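You operate a simulated robot arm through the tools that you are given. There is no shell and no other tool. Be economical: measure what you need, move in short steps, check, and stop when the job is done.

You run a simulated two-armed robot. Do the job below in one go: nothing can be reset, and whatever is moved stays where it is left.

## Task
Hold the lime carry tray on the top of the sack bench steady with one hand and put the count card that says "3 greened" from the top of the sack bench in it with the other.

It is judged by the outcome, as a careful person would: the job done as asked, and still so three seconds after it is handed in. It fails if anything else is knocked over, pushed out of place, dropped, spilled or broken.

## Robot
Two 7-joint arms with two-finger parallel grippers on one trunk, on a base that drives. Base frame: it is fixed to the floor where the robot stands at the start and does not move with it; the origin is under the middle of the robot, x ahead of it, y to its left, z up; the surface under the hand at the start is at about z = 0.8. Units: m, degrees, N and s.
The left shoulder is at the start at [0.07, 0.188, 1.115], the right one opposite. With the tool pointing down near the work surface each hand reaches from about 0.32 to 0.8 m from the robot's upright axis, wherever it stands, measured 20 degrees to its own side. Payload 3.91 kg a hand.
Tool frame (each hand has its own): the origin (TCP) lies between the finger pads and is the grasp point; the fingertips stand 0.03 m ahead of it; z points along the fingers, y is the line along which they close. Largest opening 0.11 m; finger width 0.02, thickness 0.01; the body of the gripper, 0.048 by 0.112 m, starts 0.055 m behind the TCP.
Orientation is that of the tool frame in the base frame, as a unit quaternion [w, x, y, z]. With the fingers straight down and closing along the base's y, the tool's x points along the base's -x, its y along +y and its z along -z.

## Interface
- The arms move only by the tool servo_tool. It takes "left_moves", "right_moves" or both (then of equal length, played together; a hand with none holds still); each is a list that holds one entry, the list of rows, each a list of 7 numbers: the shift along the base's x, y, z in units of 300 mm (1.0 is 300 mm), then the turn, a rotation vector about the base's x, y, z in units of 60 degrees (1.0 is 60 degrees), then the finger opening in m, from 0 to 0.11. In form: [[[tx, ty, tz, ax, ay, az, fingers], ...]]. A call has 1 to 12 rows; each row is the pose to reach, as a shift and turn from the pose commanded when the call began. A call with a number of a shift or a turn outside -1 to 1 is refused whole. Rows are played at 5 a second. More than 0.05 m and 8.6 degrees between two rows, or a gripper value outside its range, and nothing of the call is played. A pose out of reach is approached as far as the arm can. The call stops where the force on the tool passes 40 N (or 10 N more than at its start, if that is more) or the arm is blocked; 0.2 s more then pass. The fingers move at their own pace (about 0.072 m/s each) and stop on an object; they squeeze with about 35 N. The grip force told is the motor's: it shows also when the fingers shut on nothing. Time passes only in rows, and 0.2 s behind the last, so rows that repeat a pose let the fingers close. The reply holds the time, the measured pose of the TCP, the force on the tool along the base axes, the opening and the grip force, in the units named above and with some noise, with the torque about the TCP (base axes, N m) and any sound that the robot's microphone picked up, and new pictures: "pictures" is both (left out), scene, wrist or none (wrist: the cameras of the hands that moved).
- Cameras (640 x 400 px; columns grow to the right, rows downward): "scene" is now at [0.1262, 0.039, 1.3333]; the picture's right is [0.44, -0.90, 0.00], its down [-0.58, -0.28, -0.76] and it looks along [0.69, 0.33, -0.64] (base axes); focal length 222 px, centre (320, 200). "left" rides on the left gripper at [0.072, -0.017, -0.103] in its tool frame; the picture's right is [0.23, 0.97, 0.00], its down [-0.76, 0.18, -0.62] and it looks along [-0.61, 0.14, 0.78] (tool axes); focal length 222 px, centre (320, 200). "right" rides on the right gripper at [0.072, 0.017, -0.103] in its tool frame; the picture's right is [-0.23, 0.97, 0.00], its down [-0.76, -0.18, -0.62] and it looks along [-0.61, -0.14, 0.78] (tool axes); focal length 222 px, centre (320, 200). There is no depth. A picture from a camera that has moved, and an enlarged one, comes with that camera's place and axes in the base frame and with its lens.
- lift_body(by): slides the trunk up (or, below 0, down) by that many m; the arms and the scene camera ride with it, the base frame stays. It gives what a move gives, with no picture.
- roll_base(legs): drives the robot by 1 to 6 legs, each [ahead, turn to the left] in m and degrees, along the robot's own axes; the way and the turn of a leg run together, so that a leg with both is an arc; at most 1.5 m and 180 degrees a leg. The arms and the cameras ride along, it lands a little off, and it stops where it bumps. It gives what a move gives, and a new picture of the scene camera.
- turn_head(pan, tilt): turns the head with the scene camera to pan (to the left, within 86 degrees either way) and tilt (down, from -29 to 69), counted from straight ahead of the robot. It gives what a move gives, and a new picture of the scene camera.
- enlarge(camera, box): a new picture of the part [left, top, right, bottom] of that camera's present view, enlarged. It takes no simulated time.
- sign_off(): hands the job in; it is judged then, once.

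Go step by step. Nothing tells you exact positions but the pictures and the camera data: compare them with the known pose of the tool, close in by small moves and look again before you grip or let go. The budget is 120 turns and 260 pictures, counting those below and the enlarged ones. Unless the task says otherwise, let go and move clear before handing in, and close with one line.

The tools are called after "Call:" as name(argument=value, ...) on one line, values as JSON. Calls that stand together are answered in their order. servo_tool: Moves the arms, as the interface text tells. Its arguments: {"type":"object","properties":{"left_moves":{"type":"array"},"right_moves":{"type":"array"},"pictures":{"type":"string","enum":["both","scene","wrist","none"]}},"required":[]} The other tools are called the same way: lift_body (by) slides the trunk up or down; roll_base (legs) drives the base; turn_head (pan, tilt) turns the head that bears the scene camera; enlarge (camera, box) takes an enlarged picture of a part of a camera's view; sign_off () hands the job in.

At the start:

```text
time: 0.0
left_eef_pos: [0.3914, 0.4595, 1.0787]
left_ee_rot: [0.001, 0.0, 1.0, 0.0]
left_ft_force: [0.6, -0.3, 0.3]
left_moment: [0.05, -0.03, 0.0]
left_width: 0.1103
left_grasp_force: 0.2
right_eef_pos: [0.4555, 0.0334, 1.1616]
right_ee_rot: [0.0, 0.0, 1.0, 0.0]
right_ft_force: [0.3, -0.5, 0.3]
right_moment: [0.03, -0.02, 0.01]
right_width: 0.1101
right_grasp_force: 0.1
trunk travel left (down, up): [-0.625, 0.315]
robot x, y, heading: [-0.0, -0.0014, -0.2]
head pan, tilt: [25.8, 40.1]
```

scene: 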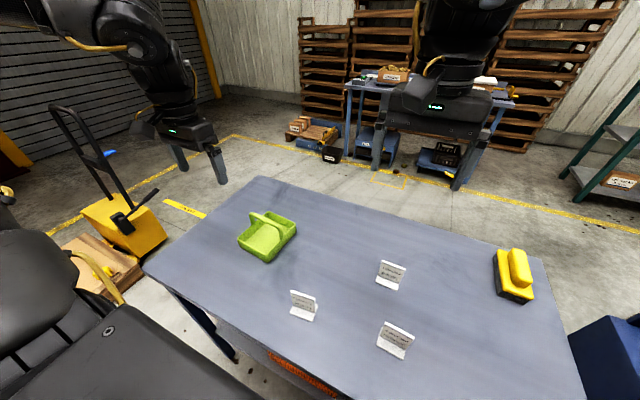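
right: 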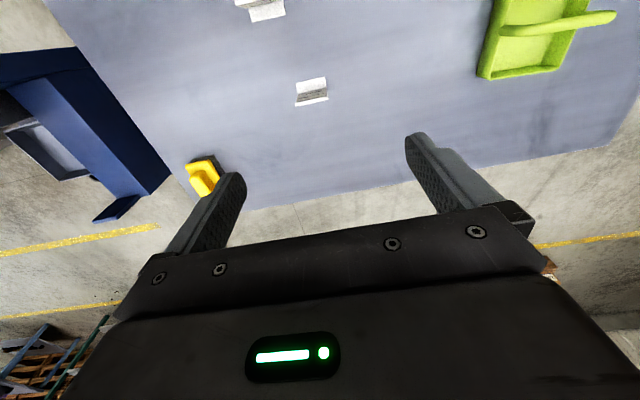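
left: 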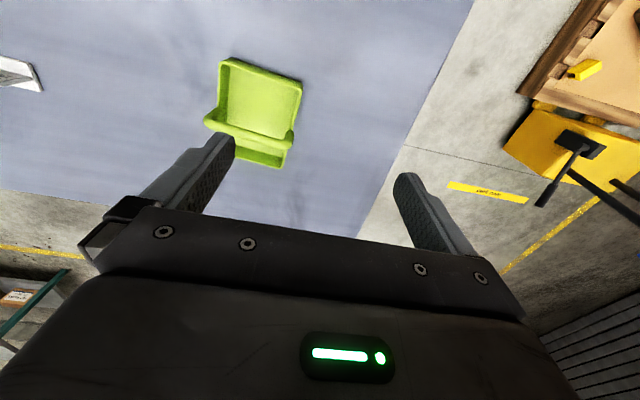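

I see a table with a lime tray with a handle, three white cards and a yellow block. I'll enlarge to read the cards.

Call:
enlarge(camera="scene", box=[280, 250, 430, 370])

Call:
enlarge(camera="scene", box=[220, 195, 320, 275])

```text
3.33 times, centred on (355, 310) of scene
camera zoom: at [0.1262, 0.039, 1.3333], right [0.44, -0.9, 0.0], down [-0.58, -0.28, -0.76], along [0.69, 0.33, -0.64], focal length 740 px, centre (203, -167)
```

zoom: 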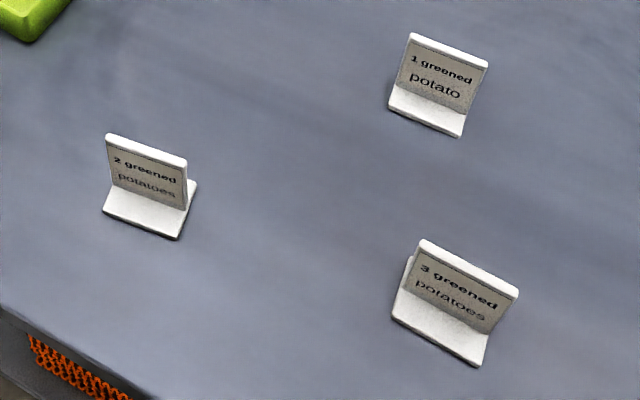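

```text
5.00 times, centred on (270, 235) of scene
camera zoom: at [0.1262, 0.039, 1.3333], right [0.44, -0.9, 0.0], down [-0.58, -0.28, -0.76], along [0.69, 0.33, -0.64], focal length 1110 px, centre (570, 25)
```

zoom: 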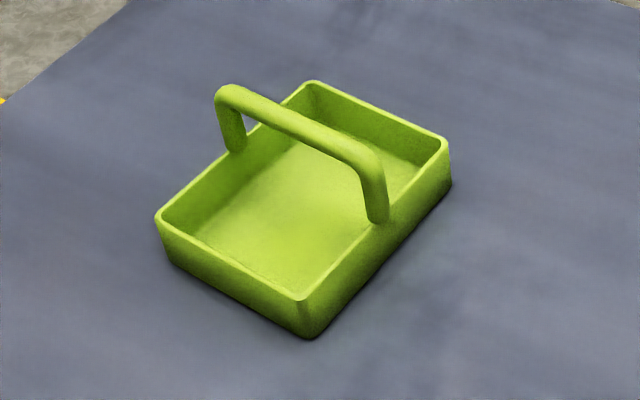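

I place the "3 greened" card at about (0.35, -0.03) and the tray at about x 0.39–0.53, y 0.32–0.44. The card is close in and the tray far left, so I'll back up slightly and turn left to bring both within easy reach.

Call:
roll_base(legs=[[-0.06, 0], [0, 20]])

```text
time: 2.1
left_eef_pos: [0.1492, 0.5666, 1.0778]
left_ee_rot: [-0.001, -0.176, 0.984, 0.0]
left_ft_force: [-0.6, 0.5, -0.2]
left_moment: [-0.01, -0.01, 0.04]
left_width: 0.11
left_grasp_force: 0.0
right_eef_pos: [0.358, 0.1865, 1.1617]
right_ee_rot: [0.001, -0.175, 0.985, 0.0]
right_ft_force: [0.0, 0.4, -0.1]
right_moment: [0.02, 0.01, -0.03]
right_width: 0.1103
right_grasp_force: 0.1
trunk travel left (down, up): [-0.625, 0.315]
robot x, y, heading: [-0.0569, 0.0023, 20.2]
head pan, tilt: [25.8, 40.1]
camera scene: at [0.0461, 0.0801, 1.3333], right [0.72, -0.7, 0.0], down [-0.45, -0.46, -0.76], along [0.53, 0.55, -0.64], focal length 222 px, centre (320, 200)
```

scene: 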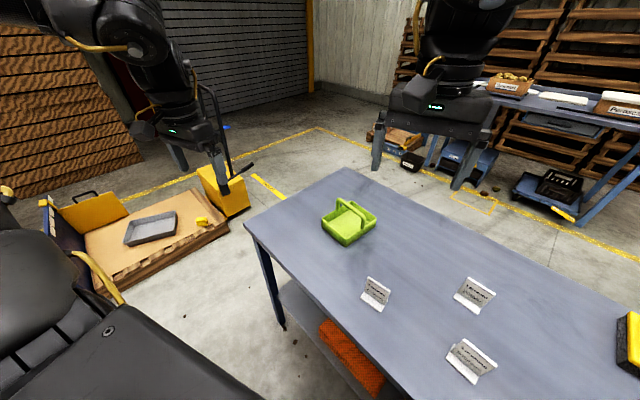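

Now the right hand goes over the "3 greened" card while turning so its fingers close along x. I'm also aiming the head at it.

Call:
servo_tool(right_moves=[[[-0.005, -0.09, -0.05, 0, 0, 0.125, 0.11], [-0.01, -0.18, -0.1, 0, 0, 0.25, 0.11], [-0.016, -0.27, -0.15, 0, 0, 0.375, 0.11], [-0.022, -0.36, -0.2, 0, 0, 0.5, 0.11], [-0.027, -0.45, -0.25, 0, 0, 0.625, 0.11], [-0.032, -0.54, -0.3, 0, 0, 0.75, 0.11], [-0.038, -0.63, -0.35, 0, 0, 0.875, 0.11], [-0.043, -0.72, -0.4, 0, 0, 1.0, 0.11]]], pictures="none")

Call:
servo_tool(right_moves=[[[0, 0, 0, 0, 0, 0.085, 0.11], [0, 0, 0, 0, 0, 0.17, 0.11], [0, 0, 0, 0, 0, 0.17, 0.11]]], pictures="wrist")

Call:
turn_head(pan=5, tilt=50)

```text
time: 3.9
left_eef_pos: [0.1474, 0.5672, 1.0771]
left_ee_rot: [0.0, -0.176, 0.984, 0.0]
left_ft_force: [-0.6, -0.5, -0.3]
left_moment: [-0.02, -0.03, 0.0]
left_width: 0.1099
left_grasp_force: 0.1
right_eef_pos: [0.1689, 0.165, 1.0391]
right_ee_rot: [-0.012, -0.591, 0.807, 0.007]
right_ft_force: [-0.4, 0.0, -0.6]
right_moment: [0.01, -0.07, -0.01]
right_width: 0.1099
right_grasp_force: 0.1
right hand out of reach, approached as far as the arm can: row 4, 5, 6, 7, 8
trunk travel left (down, up): [-0.625, 0.315]
robot x, y, heading: [-0.0613, -0.0017, 20.1]
head pan, tilt: [25.8, 40.1]
```

```text
time: 4.7
left_eef_pos: [0.1487, 0.5663, 1.0778]
left_ee_rot: [0.0, -0.175, 0.985, 0.0]
left_ft_force: [0.2, 0.5, 0.3]
left_moment: [-0.04, 0.0, -0.01]
left_width: 0.1101
left_grasp_force: 0.0
right_eef_pos: [0.1309, 0.189, 1.0464]
right_ee_rot: [-0.014, -0.629, 0.777, 0.025]
right_ft_force: [-0.2, 0.4, 0.6]
right_moment: [0.01, -0.01, 0.0]
right_width: 0.1101
right_grasp_force: 0.1
right hand out of reach, approached as far as the arm can: row 1, 2, 3
trunk travel left (down, up): [-0.625, 0.315]
robot x, y, heading: [-0.0584, -0.0029, 20.1]
head pan, tilt: [25.8, 40.1]
camera right: at [0.1055, 0.1201, 1.1506], right [-0.9, 0.42, 0.06], down [0.36, 0.7, 0.62], along [0.22, 0.58, -0.78], focal length 222 px, centre (320, 200)
```

right: 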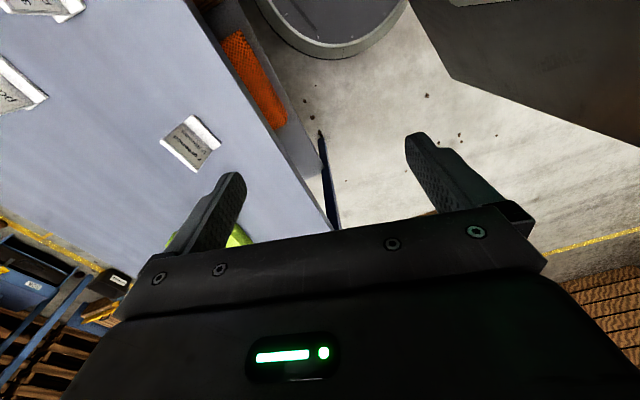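

```text
time: 5.5
left_eef_pos: [0.1488, 0.5662, 1.078]
left_ee_rot: [0.0, -0.175, 0.985, 0.0]
left_ft_force: [-0.2, 0.3, 0.7]
left_moment: [-0.02, -0.03, -0.04]
left_width: 0.1098
left_grasp_force: 0.0
right_eef_pos: [0.1296, 0.1886, 1.0464]
right_ee_rot: [-0.014, -0.63, 0.776, 0.024]
right_ft_force: [-0.2, -0.3, -1.0]
right_moment: [-0.01, 0.02, 0.03]
right_width: 0.1101
right_grasp_force: 0.0
trunk travel left (down, up): [-0.625, 0.315]
robot x, y, heading: [-0.059, -0.0002, 20.3]
head pan, tilt: [5.0, 50.0]
camera scene: at [0.0434, 0.0831, 1.3342], right [0.75, -0.67, 0.0], down [-0.42, -0.48, -0.77], along [0.51, 0.57, -0.64], focal length 222 px, centre (320, 200)
```

scene: 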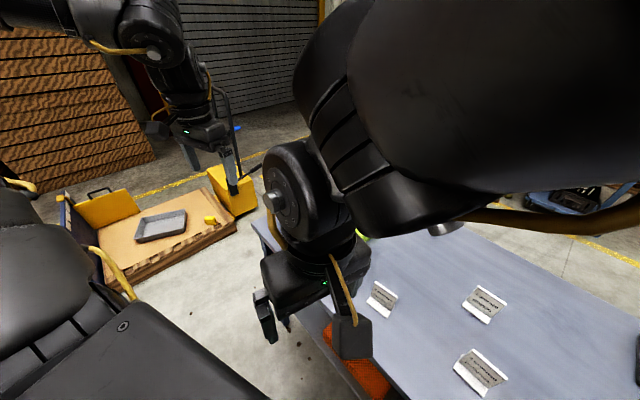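

The arm folded into a bad posture: the hand is at (0.13, 0.19), not over the card. I'll unwind the wrist turn and see where it goes.

Call:
servo_tool(right_moves=[[[0, 0, 0.05, 0, 0, -0.125, 0.11], [0, 0, 0.1, 0, 0, -0.25, 0.11], [0, 0, 0.15, 0, 0, -0.375, 0.11], [0, 0, 0.2, 0, 0, -0.5, 0.11], [0, 0, 0.25, 0, 0, -0.625, 0.11], [0, 0, 0.3, 0, 0, -0.75, 0.11], [0, 0, 0.3, 0, 0, -0.875, 0.11], [0, 0, 0.3, 0, 0, -1.0, 0.11], [0, 0, 0.3, 0, 0, -1.0, 0.11]]], pictures="scene")

```text
time: 7.5
left_eef_pos: [0.1499, 0.5664, 1.0775]
left_ee_rot: [0.0, -0.176, 0.984, 0.0]
left_ft_force: [0.3, 0.8, 0.3]
left_moment: [0.02, -0.01, 0.01]
left_width: 0.1099
left_grasp_force: 0.2
right_eef_pos: [0.1234, 0.1854, 1.125]
right_ee_rot: [-0.012, -0.166, 0.986, 0.011]
right_ft_force: [-0.9, 0.2, 0.5]
right_moment: [0.0, 0.0, 0.01]
right_width: 0.1099
right_grasp_force: 0.0
trunk travel left (down, up): [-0.625, 0.315]
robot x, y, heading: [-0.0604, -0.0038, 20.4]
head pan, tilt: [5.0, 50.0]
camera scene: at [0.0561, 0.052, 1.3194], right [0.43, -0.91, 0.0], down [-0.69, -0.33, -0.64], along [0.58, 0.27, -0.77], focal length 222 px, centre (320, 200)
```

scene: 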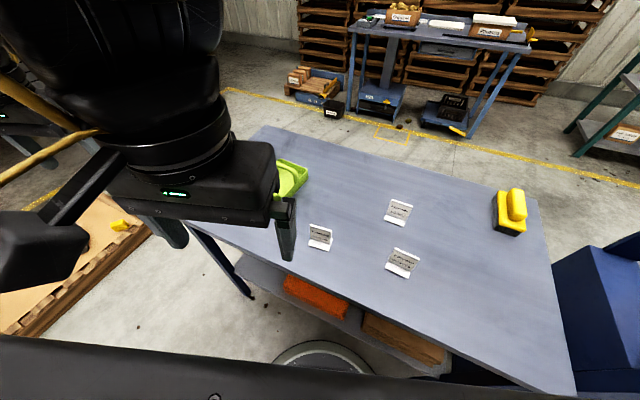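

The arm recovered. I'll go out ahead, then across to the card with no wrist turn, and see what the joint limits allow.

Call:
servo_tool(right_moves=[[[0.14, -0.02, 0, 0, 0, 0, 0.11], [0.28, -0.04, 0, 0, 0, 0, 0.11], [0.42, -0.08, 0, 0, 0, 0, 0.11], [0.56, -0.12, 0, 0, 0, 0, 0.11], [0.67, -0.22, 0, 0, 0, 0, 0.11], [0.74, -0.34, 0, 0, 0, 0, 0.11], [0.76, -0.48, 0, 0, 0, 0, 0.11], [0.76, -0.6, 0, 0, 0, 0, 0.11], [0.76, -0.72, 0, 0, 0, 0, 0.11], [0.76, -0.72, 0, 0, 0, 0, 0.11]]], pictures="both")

```text
time: 9.7
left_eef_pos: [0.1498, 0.5672, 1.0767]
left_ee_rot: [0.0, -0.175, 0.985, -0.001]
left_ft_force: [0.5, 0.3, -1.2]
left_moment: [-0.02, 0.02, 0.0]
left_width: 0.1101
left_grasp_force: 0.1
right_eef_pos: [0.3537, -0.0298, 1.1238]
right_ee_rot: [-0.013, -0.166, 0.986, 0.01]
right_ft_force: [1.3, 1.2, 0.8]
right_moment: [-0.02, 0.02, -0.01]
right_width: 0.1101
right_grasp_force: 0.0
trunk travel left (down, up): [-0.625, 0.315]
robot x, y, heading: [-0.0594, 0.0027, 20.2]
head pan, tilt: [5.0, 50.0]
camera scene: at [0.0563, 0.0532, 1.3194], right [0.43, -0.91, 0.0], down [-0.69, -0.33, -0.64], along [0.58, 0.27, -0.77], focal length 222 px, centre (320, 200)
camera right: at [0.282, -0.0385, 1.2298], right [-0.11, 0.99, 0.02], down [0.8, 0.07, 0.6], along [0.6, 0.08, -0.8], focal length 222 px, centre (320, 200)
```

scene: 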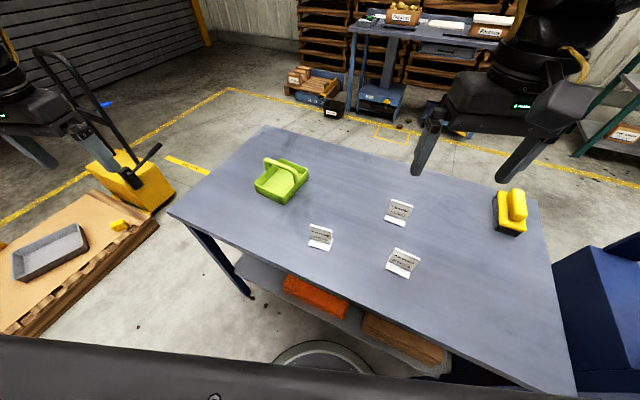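
right: 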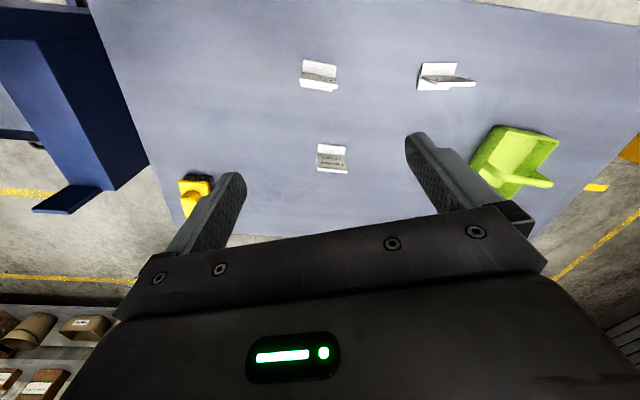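

Position reached. Now I'll try the turn the other way round at this spot.

Call:
servo_tool(right_moves=[[[0, 0, 0, 0, 0, -0.125, 0.11], [0, 0, 0, 0, 0, -0.25, 0.11], [0, 0, 0, 0, 0, -0.375, 0.11], [0, 0, 0, 0, 0, -0.5, 0.11], [0, 0, 0, 0, 0, -0.625, 0.11], [0, 0, 0, 0, 0, -0.75, 0.11], [0, 0, 0, 0, 0, -0.875, 0.11], [0, 0, 0, 0, 0, -1.0, 0.11]]], pictures="none")

Call:
servo_tool(right_moves=[[[0, 0, 0, 0, 0, -0.14, 0.11], [0, 0, 0, 0, 0, -0.28, 0.11], [0, 0, 0, 0, 0, -0.42, 0.11], [0, 0, 0, 0, 0, -0.56, 0.11], [0, 0, 0, 0, 0, -0.7, 0.11], [0, 0, 0, 0, 0, -0.82, 0.11], [0, 0, 0, 0, 0, -0.82, 0.11]]], pictures="both")

```text
time: 11.5
left_eef_pos: [0.1499, 0.5651, 1.0782]
left_ee_rot: [0.0, -0.175, 0.985, 0.0]
left_ft_force: [-0.1, -1.2, 0.4]
left_moment: [0.02, 0.01, 0.01]
left_width: 0.1101
left_grasp_force: 0.1
right_eef_pos: [0.3528, -0.029, 1.1251]
right_ee_rot: [-0.006, 0.349, 0.937, 0.017]
right_ft_force: [-0.4, -0.5, 0.1]
right_moment: [0.01, -0.01, -0.03]
right_width: 0.11
right_grasp_force: 0.0
trunk travel left (down, up): [-0.625, 0.315]
robot x, y, heading: [-0.0586, -0.0041, 20.0]
head pan, tilt: [5.0, 50.0]
```

```text
time: 13.1
left_eef_pos: [0.1491, 0.5666, 1.0781]
left_ee_rot: [0.0, -0.175, 0.984, 0.0]
left_ft_force: [-0.6, 0.1, 0.2]
left_moment: [0.0, -0.03, 0.0]
left_width: 0.1102
left_grasp_force: 0.2
right_eef_pos: [0.3527, -0.0308, 1.1234]
right_ee_rot: [0.001, 0.707, 0.707, 0.017]
right_ft_force: [0.2, -0.1, -0.1]
right_moment: [0.0, 0.0, 0.01]
right_width: 0.11
right_grasp_force: 0.0
trunk travel left (down, up): [-0.625, 0.315]
robot x, y, heading: [-0.0614, 0.0023, 20.0]
head pan, tilt: [5.0, 50.0]
camera scene: at [0.0566, 0.0519, 1.3194], right [0.43, -0.91, 0.0], down [-0.69, -0.33, -0.64], along [0.58, 0.27, -0.77], focal length 222 px, centre (320, 200)
camera right: at [0.3671, 0.0401, 1.2297], right [0.97, -0.23, 0.02], down [-0.2, -0.77, 0.6], along [-0.12, -0.59, -0.8], focal length 222 px, centre (320, 200)
```

scene: 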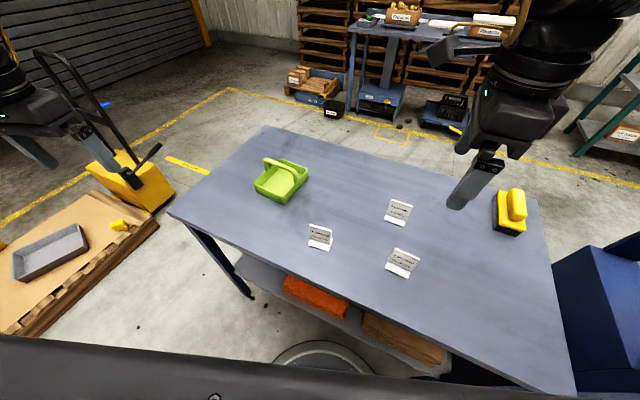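
right: 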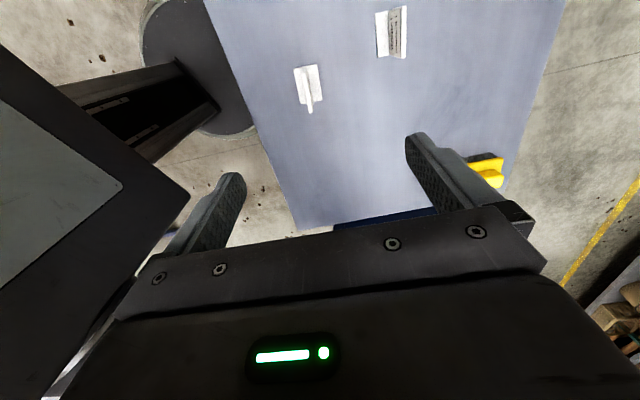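

The turn worked and the fingers now close along x. I'll look closely at the card from here.

Call:
enlarge(camera="right", box=[270, 50, 350, 130])

Call:
enlarge(camera="scene", box=[370, 230, 440, 290])

```text
5.00 times, centred on (310, 90) of right
camera zoom: at [0.3671, 0.0401, 1.2297], right [0.97, -0.23, 0.02], down [-0.2, -0.77, 0.6], along [-0.12, -0.59, -0.8], focal length 1111 px, centre (370, 750)
```

zoom: 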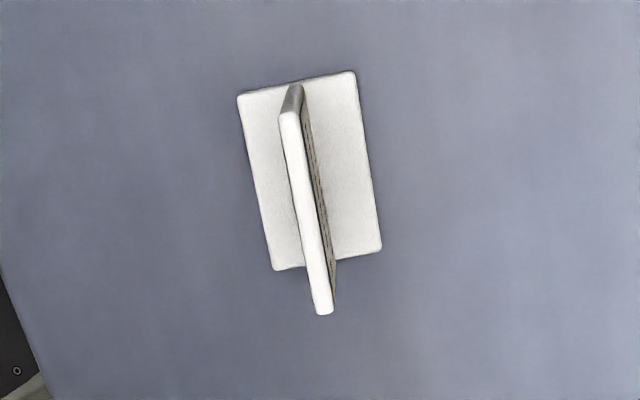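

```text
6.67 times, centred on (405, 260) of scene
camera zoom: at [0.0566, 0.0519, 1.3194], right [0.43, -0.91, 0.0], down [-0.69, -0.33, -0.64], along [0.58, 0.27, -0.77], focal length 1479 px, centre (-247, -200)
```

zoom: 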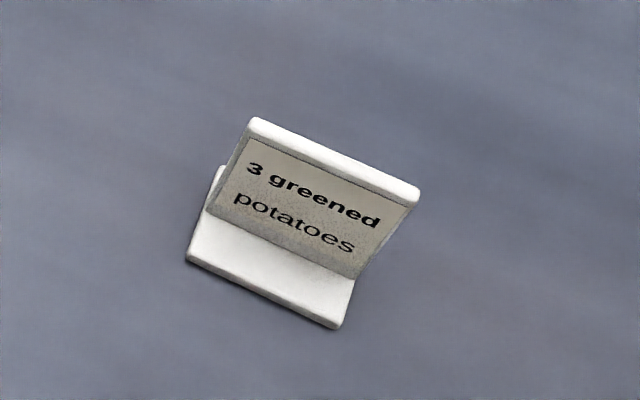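

The card stands on a flat base, with the plate along y centred near (0.340, -0.030) and its top at z≈0.85. I'll line up over it and descend to z≈0.90, then look.

Call:
servo_tool(right_moves=[[[-0.02, 0, -0.12, 0, 0, -0.03, 0.09], [-0.042, 0.003, -0.25, 0, 0, -0.067, 0.09], [-0.042, 0.003, -0.38, 0, 0, -0.067, 0.09], [-0.042, 0.003, -0.5, 0, 0, -0.067, 0.09], [-0.042, 0.003, -0.62, 0, 0, -0.067, 0.09], [-0.042, 0.003, -0.72, 0, 0, -0.067, 0.09], [-0.042, 0.003, -0.72, 0, 0, -0.067, 0.09]]], pictures="both")

```text
time: 14.7
left_eef_pos: [0.1478, 0.5666, 1.0775]
left_ee_rot: [-0.001, -0.175, 0.985, 0.0]
left_ft_force: [-0.4, -0.3, -0.5]
left_moment: [0.0, -0.02, 0.02]
left_width: 0.1098
left_grasp_force: 0.1
right_eef_pos: [0.3403, -0.0302, 0.9082]
right_ee_rot: [0.002, 0.731, 0.682, 0.017]
right_ft_force: [-0.1, -0.6, -0.1]
right_moment: [0.02, -0.03, 0.0]
right_width: 0.0901
right_grasp_force: 0.0
trunk travel left (down, up): [-0.625, 0.315]
robot x, y, heading: [-0.0609, -0.0012, 20.3]
head pan, tilt: [5.0, 50.0]
camera scene: at [0.056, 0.0518, 1.3195], right [0.43, -0.91, 0.0], down [-0.69, -0.33, -0.64], along [0.58, 0.27, -0.77], focal length 222 px, centre (320, 200)
camera right: at [0.3588, 0.04, 1.0141], right [0.96, -0.3, 0.02], down [-0.25, -0.76, 0.6], along [-0.16, -0.58, -0.8], focal length 222 px, centre (320, 200)
```

scene: 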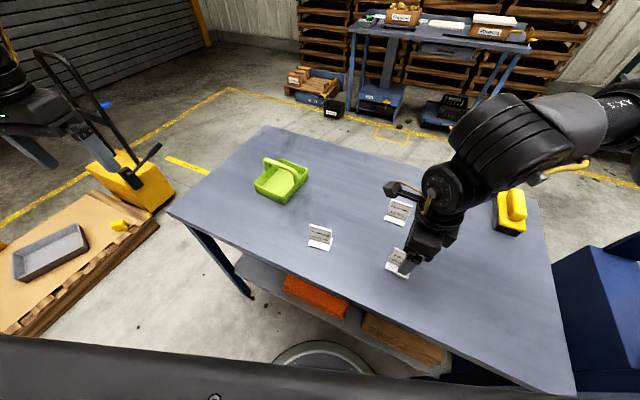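
right: 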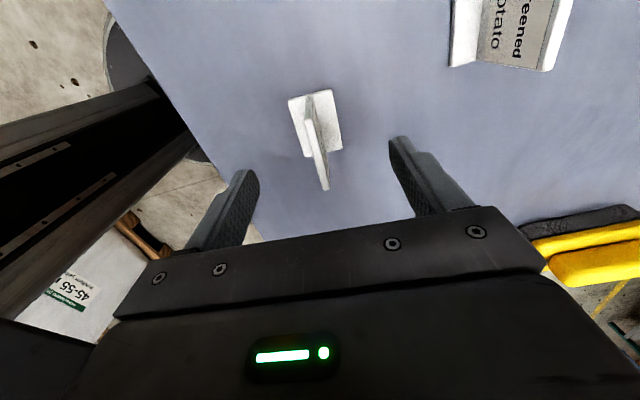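

The alignment looks good. I'm descending to z≈0.855 and closing on the plate.

Call:
servo_tool(right_moves=[[[0, 0.01, -0.09, 0, 0, 0, 0.09], [0, 0.01, -0.177, 0, 0, 0, 0.09], [0, 0.01, -0.177, 0, 0, 0, 0.05], [0, 0.01, -0.177, 0, 0, 0, 0.02], [0, 0.01, -0.177, 0, 0, 0, 0.0], [0, 0.01, -0.177, 0, 0, 0, 0.0], [0, 0.01, -0.177, 0, 0, 0, 0.0]]], pictures="both")

```text
time: 16.3
left_eef_pos: [0.1488, 0.566, 1.0777]
left_ee_rot: [0.001, -0.176, 0.984, 0.0]
left_ft_force: [-0.8, 0.7, 0.0]
left_moment: [0.01, 0.01, -0.01]
left_width: 0.1097
left_grasp_force: 0.1
right_eef_pos: [0.3397, -0.0262, 0.856]
right_ee_rot: [0.002, 0.731, 0.682, 0.017]
right_ft_force: [-0.1, -0.7, 0.0]
right_moment: [-0.01, -0.02, -0.01]
right_width: 0.0049
right_grasp_force: 35.3
trunk travel left (down, up): [-0.625, 0.315]
robot x, y, heading: [-0.0614, -0.0007, 20.2]
head pan, tilt: [5.0, 50.0]
camera scene: at [0.0566, 0.0519, 1.3194], right [0.43, -0.91, 0.0], down [-0.69, -0.33, -0.64], along [0.58, 0.27, -0.77], focal length 222 px, centre (320, 200)
camera right: at [0.3586, 0.0429, 0.9611], right [0.96, -0.3, 0.02], down [-0.25, -0.76, 0.6], along [-0.16, -0.58, -0.8], focal length 222 px, centre (320, 200)
```

scene: 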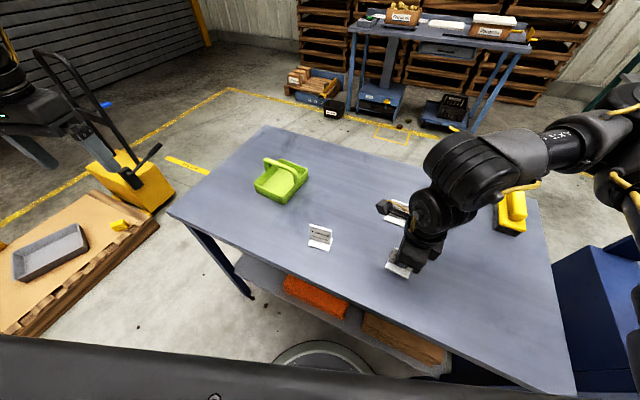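
right: 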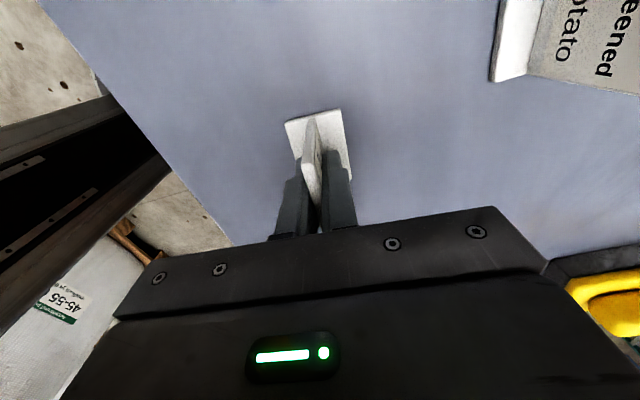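

The card is gripped (plate about 5 mm thick). I'll lift it straight up, then take a closer look at the tray.

Call:
servo_tool(right_moves=[[[0, 0, 0.1, 0, 0, 0, 0.0], [0, 0, 0.25, 0, 0, 0, 0.0], [0, 0, 0.4, 0, 0, 0, 0.0], [0, 0, 0.5, 0, 0, 0, 0.0], [0, 0, 0.5, 0, 0, 0, 0.0]]], pictures="both")

Call:
enlarge(camera="scene", box=[230, 140, 330, 220])

```text
time: 17.5
left_eef_pos: [0.1506, 0.5659, 1.077]
left_ee_rot: [0.001, -0.175, 0.985, 0.0]
left_ft_force: [-1.0, -0.1, -0.1]
left_moment: [0.01, -0.02, 0.0]
left_width: 0.11
left_grasp_force: 0.0
right_eef_pos: [0.3399, -0.0257, 1.0063]
right_ee_rot: [0.002, 0.731, 0.682, 0.017]
right_ft_force: [-0.7, 0.7, 0.4]
right_moment: [0.02, 0.0, 0.02]
right_width: 0.0049
right_grasp_force: 34.6
trunk travel left (down, up): [-0.625, 0.315]
robot x, y, heading: [-0.058, 0.0042, 20.3]
head pan, tilt: [5.0, 50.0]
camera scene: at [0.0571, 0.052, 1.3193], right [0.43, -0.91, 0.0], down [-0.69, -0.33, -0.64], along [0.58, 0.27, -0.77], focal length 222 px, centre (320, 200)
camera right: at [0.3594, 0.0436, 1.1102], right [0.96, -0.3, 0.02], down [-0.25, -0.76, 0.6], along [-0.16, -0.58, -0.8], focal length 222 px, centre (320, 200)
```

scene: 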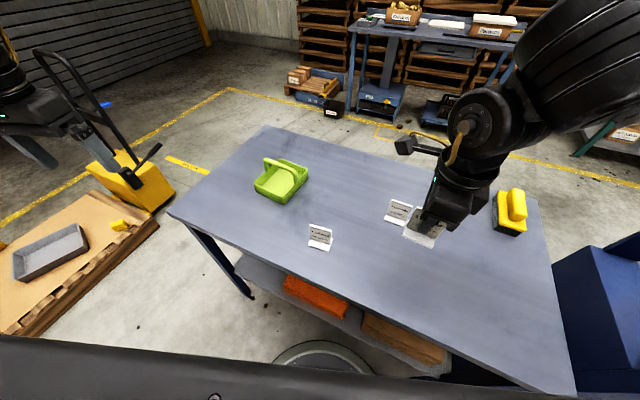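
right: 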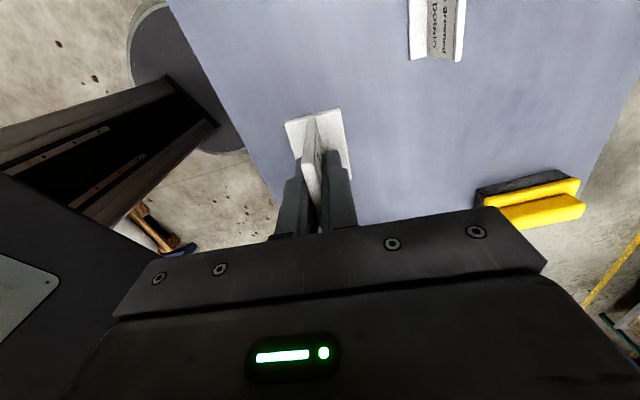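

```text
5.00 times, centred on (280, 180) of scene
camera zoom: at [0.0571, 0.052, 1.3193], right [0.43, -0.91, 0.0], down [-0.69, -0.33, -0.64], along [0.58, 0.27, -0.77], focal length 1110 px, centre (520, 300)
```

zoom: 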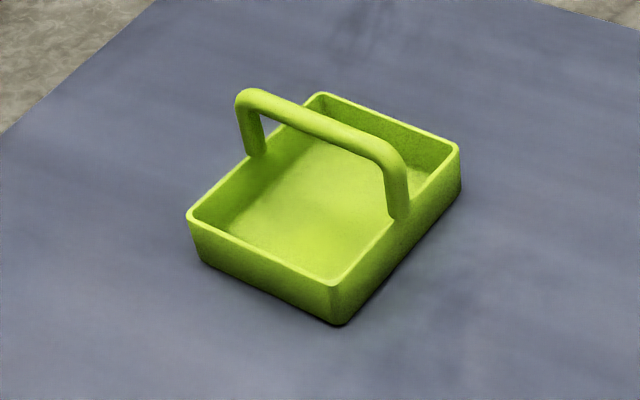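

The tray's centre is at about (0.461, 0.376), with a yaw of about -5.5°. The left hand will pinch the near wall towards its left end, and the card will go in the far half. I'm moving the left hand over the near wall now.

Call:
servo_tool(left_moves=[[[0.1, -0.06, 0, 0, 0, 0.125, 0.11], [0.2, -0.13, 0, 0, 0, 0.25, 0.11], [0.31, -0.2, 0, 0, 0, 0.375, 0.11], [0.42, -0.26, 0, 0, 0, 0.5, 0.11], [0.52, -0.33, 0, 0, 0, 0.625, 0.11], [0.63, -0.39, 0, 0, 0, 0.75, 0.11], [0.73, -0.46, 0, 0, 0, 0.875, 0.11], [0.83, -0.52, 0, 0, 0, 0.99, 0.11], [0.83, -0.52, 0, 0, 0, 1.0, 0.11]]], pictures="both")

```text
time: 19.5
left_eef_pos: [0.3432, 0.6145, 1.0454]
left_ee_rot: [0.0, -0.64, 0.769, -0.001]
left_ft_force: [0.1, -0.6, 0.0]
left_moment: [0.01, 0.01, -0.01]
left_width: 0.1102
left_grasp_force: 0.0
left hand out of reach, approached as far as the arm can: row 4, 5, 6, 7, 8, 9
right_eef_pos: [0.3399, -0.0272, 1.0042]
right_ee_rot: [0.002, 0.732, 0.681, 0.017]
right_ft_force: [-0.3, -0.1, -0.7]
right_moment: [0.02, -0.01, -0.03]
right_width: 0.005
right_grasp_force: 35.3
trunk travel left (down, up): [-0.625, 0.315]
robot x, y, heading: [-0.064, -0.0013, 20.1]
head pan, tilt: [5.0, 50.0]
camera scene: at [0.0559, 0.0513, 1.3195], right [0.43, -0.91, 0.0], down [-0.69, -0.33, -0.64], along [0.58, 0.27, -0.77], focal length 222 px, centre (320, 200)
camera left: at [0.345, 0.5393, 1.1502], right [-1.0, -0.05, 0.0], down [-0.04, 0.78, 0.62], along [-0.03, 0.62, -0.78], focal length 222 px, centre (320, 200)
```

scene: 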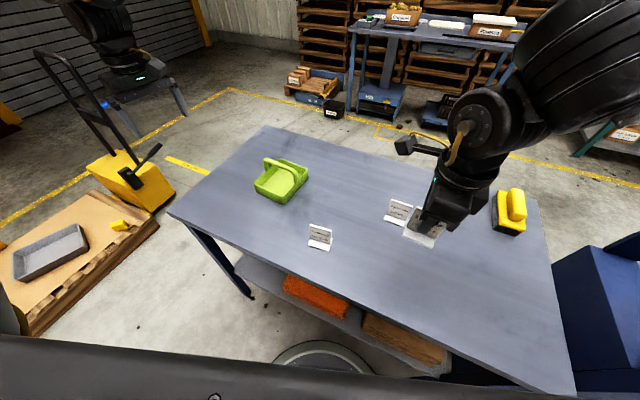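
left: 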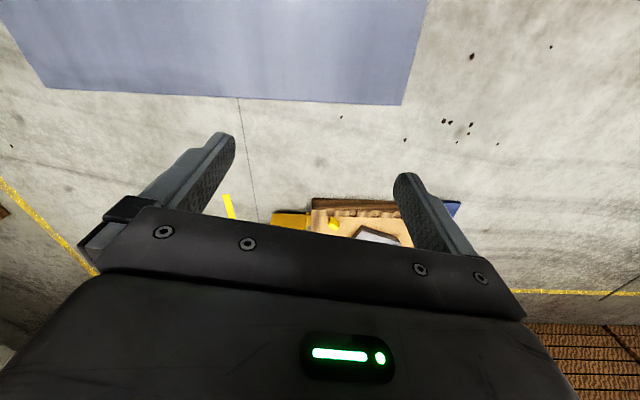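

The orientation was reached but the position strayed. I'll try just translating towards the tray.

Call:
servo_tool(left_moves=[[[0.03, -0.1, 0, 0, 0, 0, 0.11], [0.06, -0.2, 0, 0, 0, 0, 0.11], [0.1, -0.3, 0, 0, 0, 0, 0.11], [0.13, -0.4, 0, 0, 0, 0, 0.11], [0.16, -0.5, 0, 0, 0, 0, 0.11], [0.19, -0.6, 0, 0, 0, 0, 0.11], [0.19, -0.68, 0, 0, 0, 0, 0.11], [0.19, -0.68, 0, 0, 0, 0, 0.11]]], pictures="both")

```text
time: 21.3
left_eef_pos: [0.3434, 0.6155, 1.0424]
left_ee_rot: [0.0, -0.642, 0.766, -0.002]
left_ft_force: [0.0, -0.4, 1.3]
left_moment: [-0.01, 0.03, 0.0]
left_width: 0.1101
left_grasp_force: 0.0
left hand out of reach, approached as far as the arm can: row 1, 2, 3, 4, 5, 6, 7, 8
right_eef_pos: [0.3391, -0.0273, 1.004]
right_ee_rot: [0.002, 0.731, 0.682, 0.018]
right_ft_force: [-0.1, -0.2, 0.5]
right_moment: [0.02, -0.04, 0.01]
right_width: 0.0052
right_grasp_force: 34.3
trunk travel left (down, up): [-0.625, 0.315]
robot x, y, heading: [-0.0624, -0.0033, 20.2]
head pan, tilt: [5.0, 50.0]
camera scene: at [0.0567, 0.052, 1.3194], right [0.43, -0.91, 0.0], down [-0.69, -0.33, -0.64], along [0.58, 0.27, -0.77], focal length 222 px, centre (320, 200)
camera left: at [0.346, 0.5424, 1.1485], right [-1.0, -0.05, 0.0], down [-0.04, 0.78, 0.62], along [-0.03, 0.62, -0.78], focal length 222 px, centre (320, 200)
```

scene: 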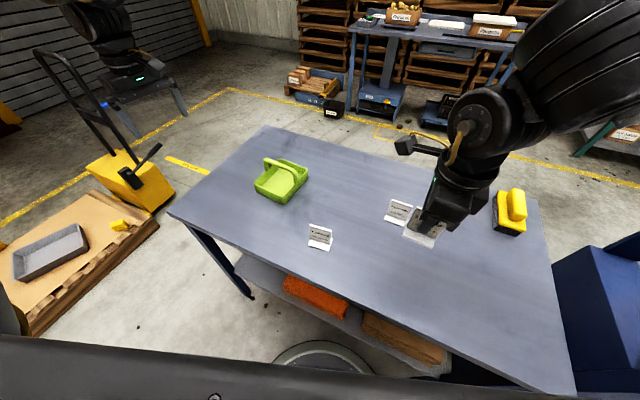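
left: 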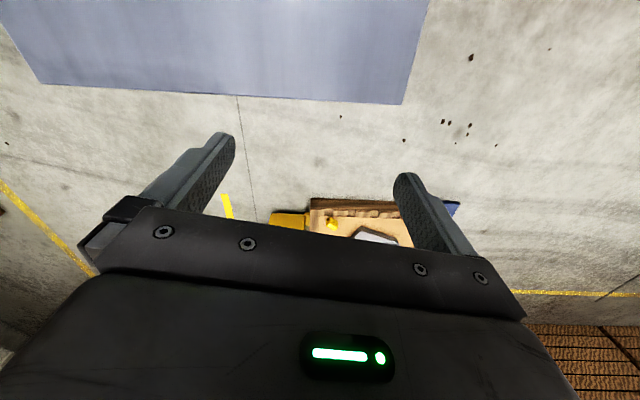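

The wrist limit blocks turning that way, so I'll unwind and go to the tray unturned. After that I'll turn the other way, as worked for the right hand.

Call:
servo_tool(left_moves=[[[0, 0, 0, 0, 0, -0.125, 0.11], [0, 0, 0, 0, 0, -0.25, 0.11], [0, 0, 0, 0, 0, -0.375, 0.11], [0, 0, 0, 0, 0, -0.5, 0.11], [0, 0, 0, 0, 0, -0.625, 0.11], [0, 0, 0, 0, 0, -0.75, 0.11], [0, 0, 0, 0, 0, -0.875, 0.11], [0, 0, 0, 0, 0, -1.0, 0.11]]], pictures="none")

Call:
servo_tool(left_moves=[[[0.03, -0.1, 0, 0, 0, 0, 0.11], [0.06, -0.2, 0, 0, 0, 0, 0.11], [0.1, -0.3, 0, 0, 0, 0, 0.11], [0.13, -0.4, 0, 0, 0, 0, 0.11], [0.16, -0.5, 0, 0, 0, 0, 0.11], [0.19, -0.6, 0, 0, 0, 0, 0.11], [0.19, -0.68, 0, 0, 0, 0, 0.11], [0.19, -0.68, 0, 0, 0, 0, 0.11]]], pictures="none")

Call:
servo_tool(left_moves=[[[0, 0, 0, 0, 0, -0.125, 0.11], [0, 0, 0, 0, 0, -0.25, 0.11], [0, 0, 0, 0, 0, -0.375, 0.11], [0, 0, 0, 0, 0, -0.5, 0.11], [0, 0, 0, 0, 0, -0.625, 0.11], [0, 0, 0, 0, 0, -0.75, 0.11], [0, 0, 0, 0, 0, -0.875, 0.11], [0, 0, 0, 0, 0, -1.0, 0.11]]], pictures="both")

```text
time: 23.1
left_eef_pos: [0.3433, 0.6158, 1.0423]
left_ee_rot: [0.002, -0.174, 0.985, 0.0]
left_ft_force: [0.1, -0.5, -0.6]
left_moment: [-0.01, 0.01, -0.01]
left_width: 0.11
left_grasp_force: 0.1
right_eef_pos: [0.3405, -0.0258, 1.0048]
right_ee_rot: [0.002, 0.731, 0.682, 0.018]
right_ft_force: [0.5, 0.7, -0.7]
right_moment: [0.0, -0.02, -0.02]
right_width: 0.0051
right_grasp_force: 34.8
trunk travel left (down, up): [-0.625, 0.315]
robot x, y, heading: [-0.0589, 0.0009, 20.3]
head pan, tilt: [5.0, 50.0]
```

```text
time: 24.9
left_eef_pos: [0.3441, 0.4443, 1.022]
left_ee_rot: [0.001, -0.175, 0.985, -0.001]
left_ft_force: [-0.3, 0.4, -0.2]
left_moment: [0.01, 0.0, -0.01]
left_width: 0.1101
left_grasp_force: 0.0
left hand out of reach, approached as far as the arm can: row 1, 2, 3, 4, 5, 6, 7, 8
right_eef_pos: [0.3397, -0.0254, 1.0049]
right_ee_rot: [0.002, 0.731, 0.682, 0.017]
right_ft_force: [0.0, -0.5, 0.3]
right_moment: [0.04, 0.01, 0.02]
right_width: 0.0047
right_grasp_force: 35.4
trunk travel left (down, up): [-0.625, 0.315]
robot x, y, heading: [-0.0611, -0.0018, 20.2]
head pan, tilt: [5.0, 50.0]
```

```text
time: 26.7
left_eef_pos: [0.3422, 0.4481, 1.0233]
left_ee_rot: [0.0, 0.341, 0.94, 0.0]
left_ft_force: [0.3, -0.1, -0.3]
left_moment: [0.0, 0.02, -0.01]
left_width: 0.11
left_grasp_force: 0.1
right_eef_pos: [0.3401, -0.0261, 1.0048]
right_ee_rot: [0.002, 0.731, 0.682, 0.017]
right_ft_force: [0.3, -0.4, 0.4]
right_moment: [0.02, -0.01, 0.01]
right_width: 0.0046
right_grasp_force: 34.8
trunk travel left (down, up): [-0.625, 0.315]
robot x, y, heading: [-0.056, -0.0014, 20.1]
head pan, tilt: [5.0, 50.0]
camera scene: at [0.0567, 0.0519, 1.3194], right [0.43, -0.91, 0.0], down [-0.69, -0.33, -0.64], along [0.58, 0.27, -0.77], focal length 222 px, centre (320, 200)
camera left: at [0.2747, 0.4812, 1.1282], right [0.45, 0.89, 0.0], down [0.7, -0.35, 0.62], along [0.56, -0.28, -0.78], focal length 222 px, centre (320, 200)
```

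scene: 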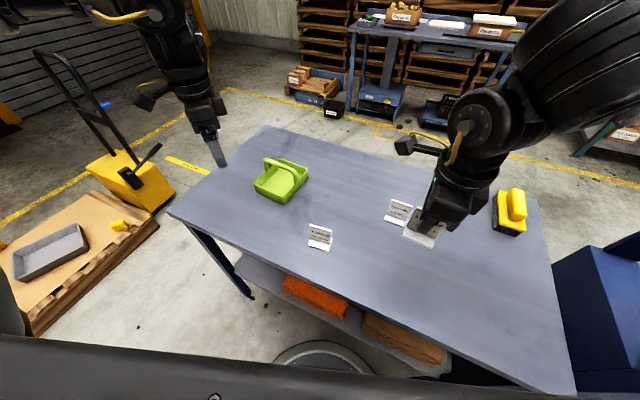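
left: 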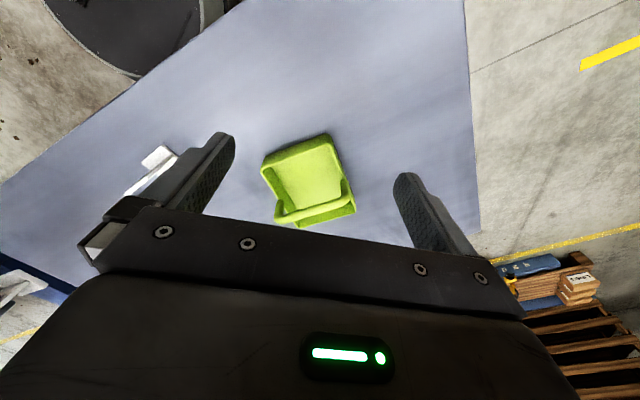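

Now I'll finish the turn (another -55°) and shift over the near wall.

Call:
servo_tool(left_moves=[[[0.03, -0.02, 0, 0, 0, -0.13, 0.11], [0.06, -0.04, 0, 0, 0, -0.26, 0.11], [0.09, -0.06, 0, 0, 0, -0.39, 0.11], [0.12, -0.08, 0, 0, 0, -0.52, 0.11], [0.15, -0.1, 0, 0, 0, -0.65, 0.11], [0.18, -0.12, 0, 0, 0, -0.78, 0.11], [0.193, -0.127, 0, 0, 0, -0.91, 0.11], [0.193, -0.127, -0.1, 0, 0, -0.917, 0.11], [0.193, -0.127, -0.2, 0, 0, -0.917, 0.11], [0.193, -0.127, -0.2, 0, 0, -0.917, 0.11]]], pictures="both")

```text
time: 28.9
left_eef_pos: [0.356, 0.4346, 0.9643]
left_ee_rot: [0.001, 0.736, 0.677, 0.001]
left_ft_force: [-0.4, 0.7, 0.0]
left_moment: [-0.01, 0.0, 0.04]
left_width: 0.1101
left_grasp_force: 0.1
left hand out of reach, approached as far as the arm can: row 1, 2, 3, 4, 5, 6, 7, 8, 9, 10
right_eef_pos: [0.3403, -0.0263, 1.0039]
right_ee_rot: [0.002, 0.731, 0.682, 0.017]
right_ft_force: [0.4, 1.0, -0.8]
right_moment: [-0.02, -0.01, -0.01]
right_width: 0.005
right_grasp_force: 35.3
trunk travel left (down, up): [-0.625, 0.315]
robot x, y, heading: [-0.0584, 0.001, 20.3]
head pan, tilt: [5.0, 50.0]
camera scene: at [0.0566, 0.0515, 1.3194], right [0.43, -0.91, 0.0], down [-0.69, -0.33, -0.64], along [0.58, 0.27, -0.77], focal length 222 px, centre (320, 200)
camera left: at [0.3426, 0.5077, 1.0699], right [0.99, 0.14, 0.0], down [0.11, -0.77, 0.63], along [0.09, -0.62, -0.78], focal length 222 px, centre (320, 200)
```

scene: 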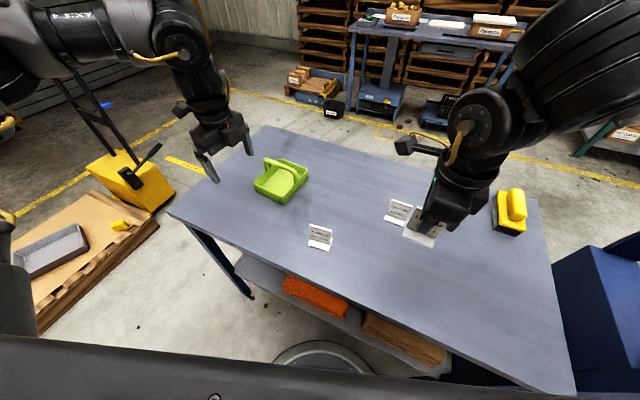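
left: 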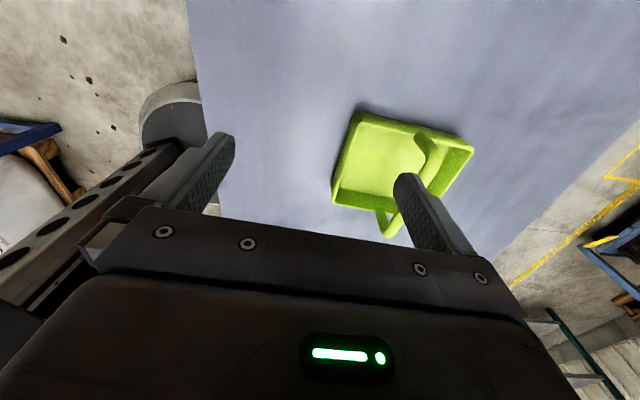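

I'm 4–5 cm short of the pose, with some joint at its limit. I'll try a plain shift from here.

Call:
servo_tool(left_moves=[[[0.07, 0, 0, 0, 0, 0, 0.11], [0.14, -0.02, 0, 0, 0, 0, 0.11], [0.14, -0.05, 0, 0, 0, 0, 0.11], [0.14, -0.08, 0, 0, 0, 0, 0.11], [0.14, -0.08, 0, 0, 0, 0, 0.11]]], pictures="none")

```text
time: 30.1
left_eef_pos: [0.3551, 0.436, 0.9657]
left_ee_rot: [0.002, 0.736, 0.677, 0.0]
left_ft_force: [0.6, -0.2, -0.1]
left_moment: [0.0, 0.0, -0.01]
left_width: 0.1097
left_grasp_force: 0.2
left hand out of reach, approached as far as the arm can: row 1, 2, 3, 4, 5
right_eef_pos: [0.3396, -0.0257, 1.0052]
right_ee_rot: [0.001, 0.731, 0.682, 0.018]
right_ft_force: [-0.2, 0.4, -0.1]
right_moment: [-0.03, 0.03, -0.01]
right_width: 0.005
right_grasp_force: 35.0
trunk travel left (down, up): [-0.625, 0.315]
robot x, y, heading: [-0.0606, 0.0009, 20.3]
head pan, tilt: [5.0, 50.0]
```

The left arm seems stuck against a joint limit. I'll try again higher up, where the elbow has more room.

Call:
servo_tool(left_moves=[[[0, 0, 0.1, 0, 0, 0, 0.11], [0, 0, 0.2, 0, 0, 0, 0.11], [0, 0, 0.3, 0, 0, 0, 0.11], [0, 0, 0.4, 0, 0, 0, 0.11]]], pictures="none")

Call:
servo_tool(left_moves=[[[0.07, 0, 0, 0, 0, 0, 0.11], [0.14, -0.02, 0, 0, 0, 0, 0.11], [0.14, -0.05, 0, 0, 0, 0, 0.11], [0.14, -0.08, 0, 0, 0, 0, 0.11], [0.14, -0.08, 0, 0, 0, 0, 0.11]]], pictures="none")

```text
time: 31.1
left_eef_pos: [0.3242, 0.4463, 1.0703]
left_ee_rot: [0.003, 0.736, 0.677, 0.001]
left_ft_force: [0.4, 0.0, -0.6]
left_moment: [0.02, -0.01, 0.04]
left_width: 0.11
left_grasp_force: 0.1
left hand out of reach, approached as far as the arm can: row 1, 2, 3, 4
right_eef_pos: [0.3396, -0.0266, 1.0058]
right_ee_rot: [0.001, 0.731, 0.682, 0.017]
right_ft_force: [0.1, 0.5, 0.0]
right_moment: [0.03, 0.03, 0.01]
right_width: 0.0049
right_grasp_force: 35.4
trunk travel left (down, up): [-0.625, 0.315]
robot x, y, heading: [-0.0627, -0.0025, 20.4]
head pan, tilt: [5.0, 50.0]
```

```text
time: 32.3
left_eef_pos: [0.3294, 0.4411, 1.0547]
left_ee_rot: [0.002, 0.736, 0.677, 0.001]
left_ft_force: [-0.6, -0.1, 0.6]
left_moment: [0.0, 0.02, 0.02]
left_width: 0.1098
left_grasp_force: 0.0
left hand out of reach, approached as far as the arm can: row 1, 2, 3, 4, 5
right_eef_pos: [0.3402, -0.026, 1.0048]
right_ee_rot: [0.002, 0.732, 0.681, 0.016]
right_ft_force: [0.3, 0.9, -1.0]
right_moment: [0.0, 0.0, -0.01]
right_width: 0.0053
right_grasp_force: 35.1
trunk travel left (down, up): [-0.625, 0.315]
robot x, y, heading: [-0.0595, 0.0008, 20.2]
head pan, tilt: [5.0, 50.0]
```

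The left arm's elbow posture drifted during the failed turn. I'll bring it back to its starting pose and orientation to reset it.

Call:
servo_tool(left_moves=[[[-0.06, 0.04, 0, 0, 0, 0.125, 0.11], [-0.12, 0.09, 0, 0, 0, 0.25, 0.11], [-0.2, 0.14, 0, 0, 0, 0.375, 0.11], [-0.28, 0.2, 0, 0, 0, 0.5, 0.11], [-0.36, 0.26, 0.02, 0, 0, 0.625, 0.11], [-0.44, 0.32, 0.04, 0, 0, 0.75, 0.11], [-0.52, 0.37, 0.06, 0, 0, 0.875, 0.11], [-0.6, 0.42, 0.08, 0, 0, 1.0, 0.11]]], pictures="none")

Call:
servo_tool(left_moves=[[[0, 0, 0, 0, 0, 0.13, 0.11], [0, 0, 0, 0, 0, 0.26, 0.11], [0, 0, 0, 0, 0, 0.39, 0.11], [0, 0, 0, 0, 0, 0.52, 0.11], [0, 0, 0, 0, 0, 0.65, 0.11], [0, 0, 0, 0, 0, 0.78, 0.11], [0, 0, 0, 0, 0, 0.917, 0.11]]], pictures="scene")

```text
time: 34.1
left_eef_pos: [0.1473, 0.5677, 1.0772]
left_ee_rot: [-0.001, 0.298, 0.955, -0.001]
left_ft_force: [-0.9, -0.3, -0.3]
left_moment: [-0.01, -0.02, -0.04]
left_width: 0.1099
left_grasp_force: 0.1
right_eef_pos: [0.34, -0.0263, 1.0047]
right_ee_rot: [0.003, 0.731, 0.682, 0.018]
right_ft_force: [-0.2, -0.1, 0.1]
right_moment: [-0.01, -0.02, -0.01]
right_width: 0.0051
right_grasp_force: 35.2
trunk travel left (down, up): [-0.625, 0.315]
robot x, y, heading: [-0.0569, -0.0013, 20.5]
head pan, tilt: [5.0, 50.0]
```

```text
time: 35.7
left_eef_pos: [0.149, 0.5662, 1.0773]
left_ee_rot: [0.0, -0.176, 0.984, 0.0]
left_ft_force: [0.1, 0.1, -0.2]
left_moment: [0.0, 0.02, -0.03]
left_width: 0.11
left_grasp_force: 0.1
right_eef_pos: [0.3391, -0.0258, 1.0057]
right_ee_rot: [0.002, 0.731, 0.682, 0.017]
right_ft_force: [0.1, -0.1, 0.5]
right_moment: [-0.03, -0.01, 0.03]
right_width: 0.0051
right_grasp_force: 35.7
trunk travel left (down, up): [-0.625, 0.315]
robot x, y, heading: [-0.0609, 0.0008, 20.1]
head pan, tilt: [5.0, 50.0]
camera scene: at [0.0565, 0.0519, 1.3194], right [0.43, -0.91, 0.0], down [-0.69, -0.33, -0.64], along [0.58, 0.27, -0.77], focal length 222 px, centre (320, 200)
```

scene: 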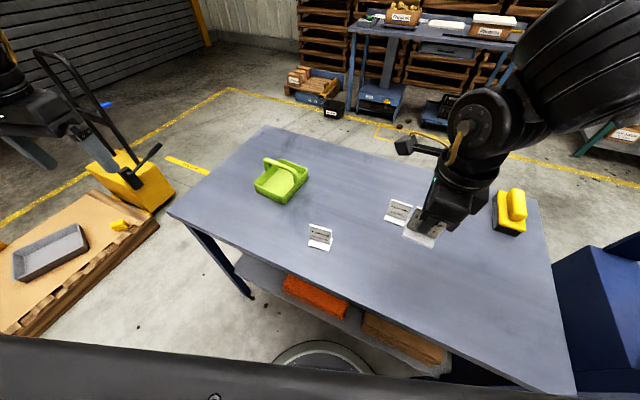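

Reset done. Now towards the tray, unturned at first and descending as I go.

Call:
servo_tool(left_moves=[[[0.1, -0.06, -0.04, 0, 0, -0.05, 0.11], [0.2, -0.13, -0.08, 0, 0, -0.1, 0.11], [0.31, -0.2, -0.12, 0, 0, -0.15, 0.11], [0.42, -0.26, -0.16, 0, 0, -0.2, 0.11], [0.52, -0.33, -0.2, 0, 0, -0.25, 0.11], [0.63, -0.39, -0.25, 0, 0, -0.3, 0.11], [0.73, -0.46, -0.3, 0, 0, -0.35, 0.11], [0.83, -0.52, -0.33, 0, 0, -0.4, 0.11], [0.83, -0.52, -0.33, 0, 0, -0.43, 0.11]]], pictures="both")

```text
time: 37.7
left_eef_pos: [0.3526, 0.4341, 0.9767]
left_ee_rot: [0.002, 0.048, 0.999, -0.002]
left_ft_force: [0.0, 0.2, -0.3]
left_moment: [0.0, 0.01, 0.04]
left_width: 0.1099
left_grasp_force: 0.0
left hand out of reach, approached as far as the arm can: row 7, 8, 9
right_eef_pos: [0.3405, -0.0267, 1.004]
right_ee_rot: [0.002, 0.731, 0.682, 0.017]
right_ft_force: [-0.5, -0.4, -0.8]
right_moment: [0.02, 0.01, -0.02]
right_width: 0.0053
right_grasp_force: 35.2
trunk travel left (down, up): [-0.625, 0.315]
robot x, y, heading: [-0.0578, -0.0013, 20.4]
head pan, tilt: [5.0, 50.0]
camera scene: at [0.0573, 0.0518, 1.3193], right [0.43, -0.91, 0.0], down [-0.69, -0.33, -0.64], along [0.58, 0.27, -0.77], focal length 222 px, centre (320, 200)
camera left: at [0.2777, 0.4248, 1.082], right [-0.13, 0.99, 0.0], down [0.77, 0.1, 0.63], along [0.62, 0.08, -0.78], focal length 222 px, centre (320, 200)
```

scene: 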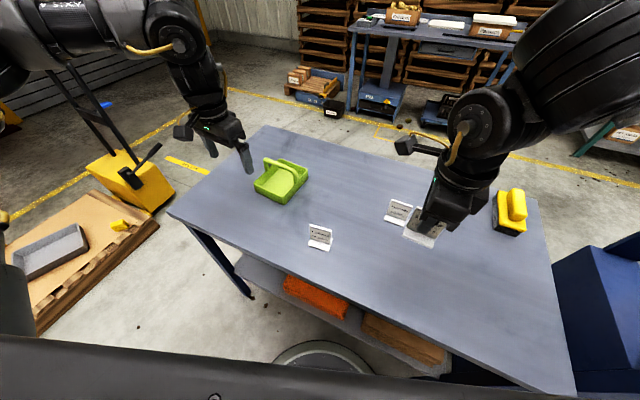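
left: 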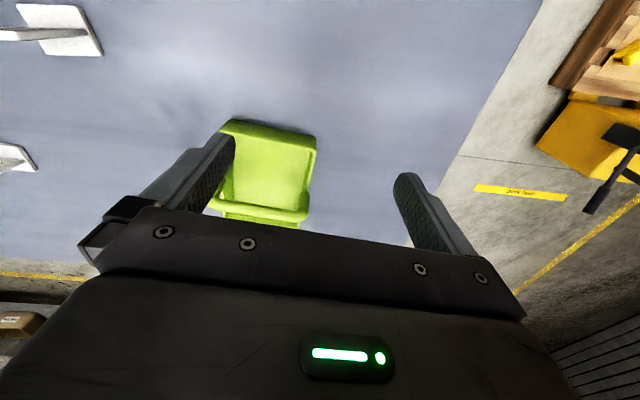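

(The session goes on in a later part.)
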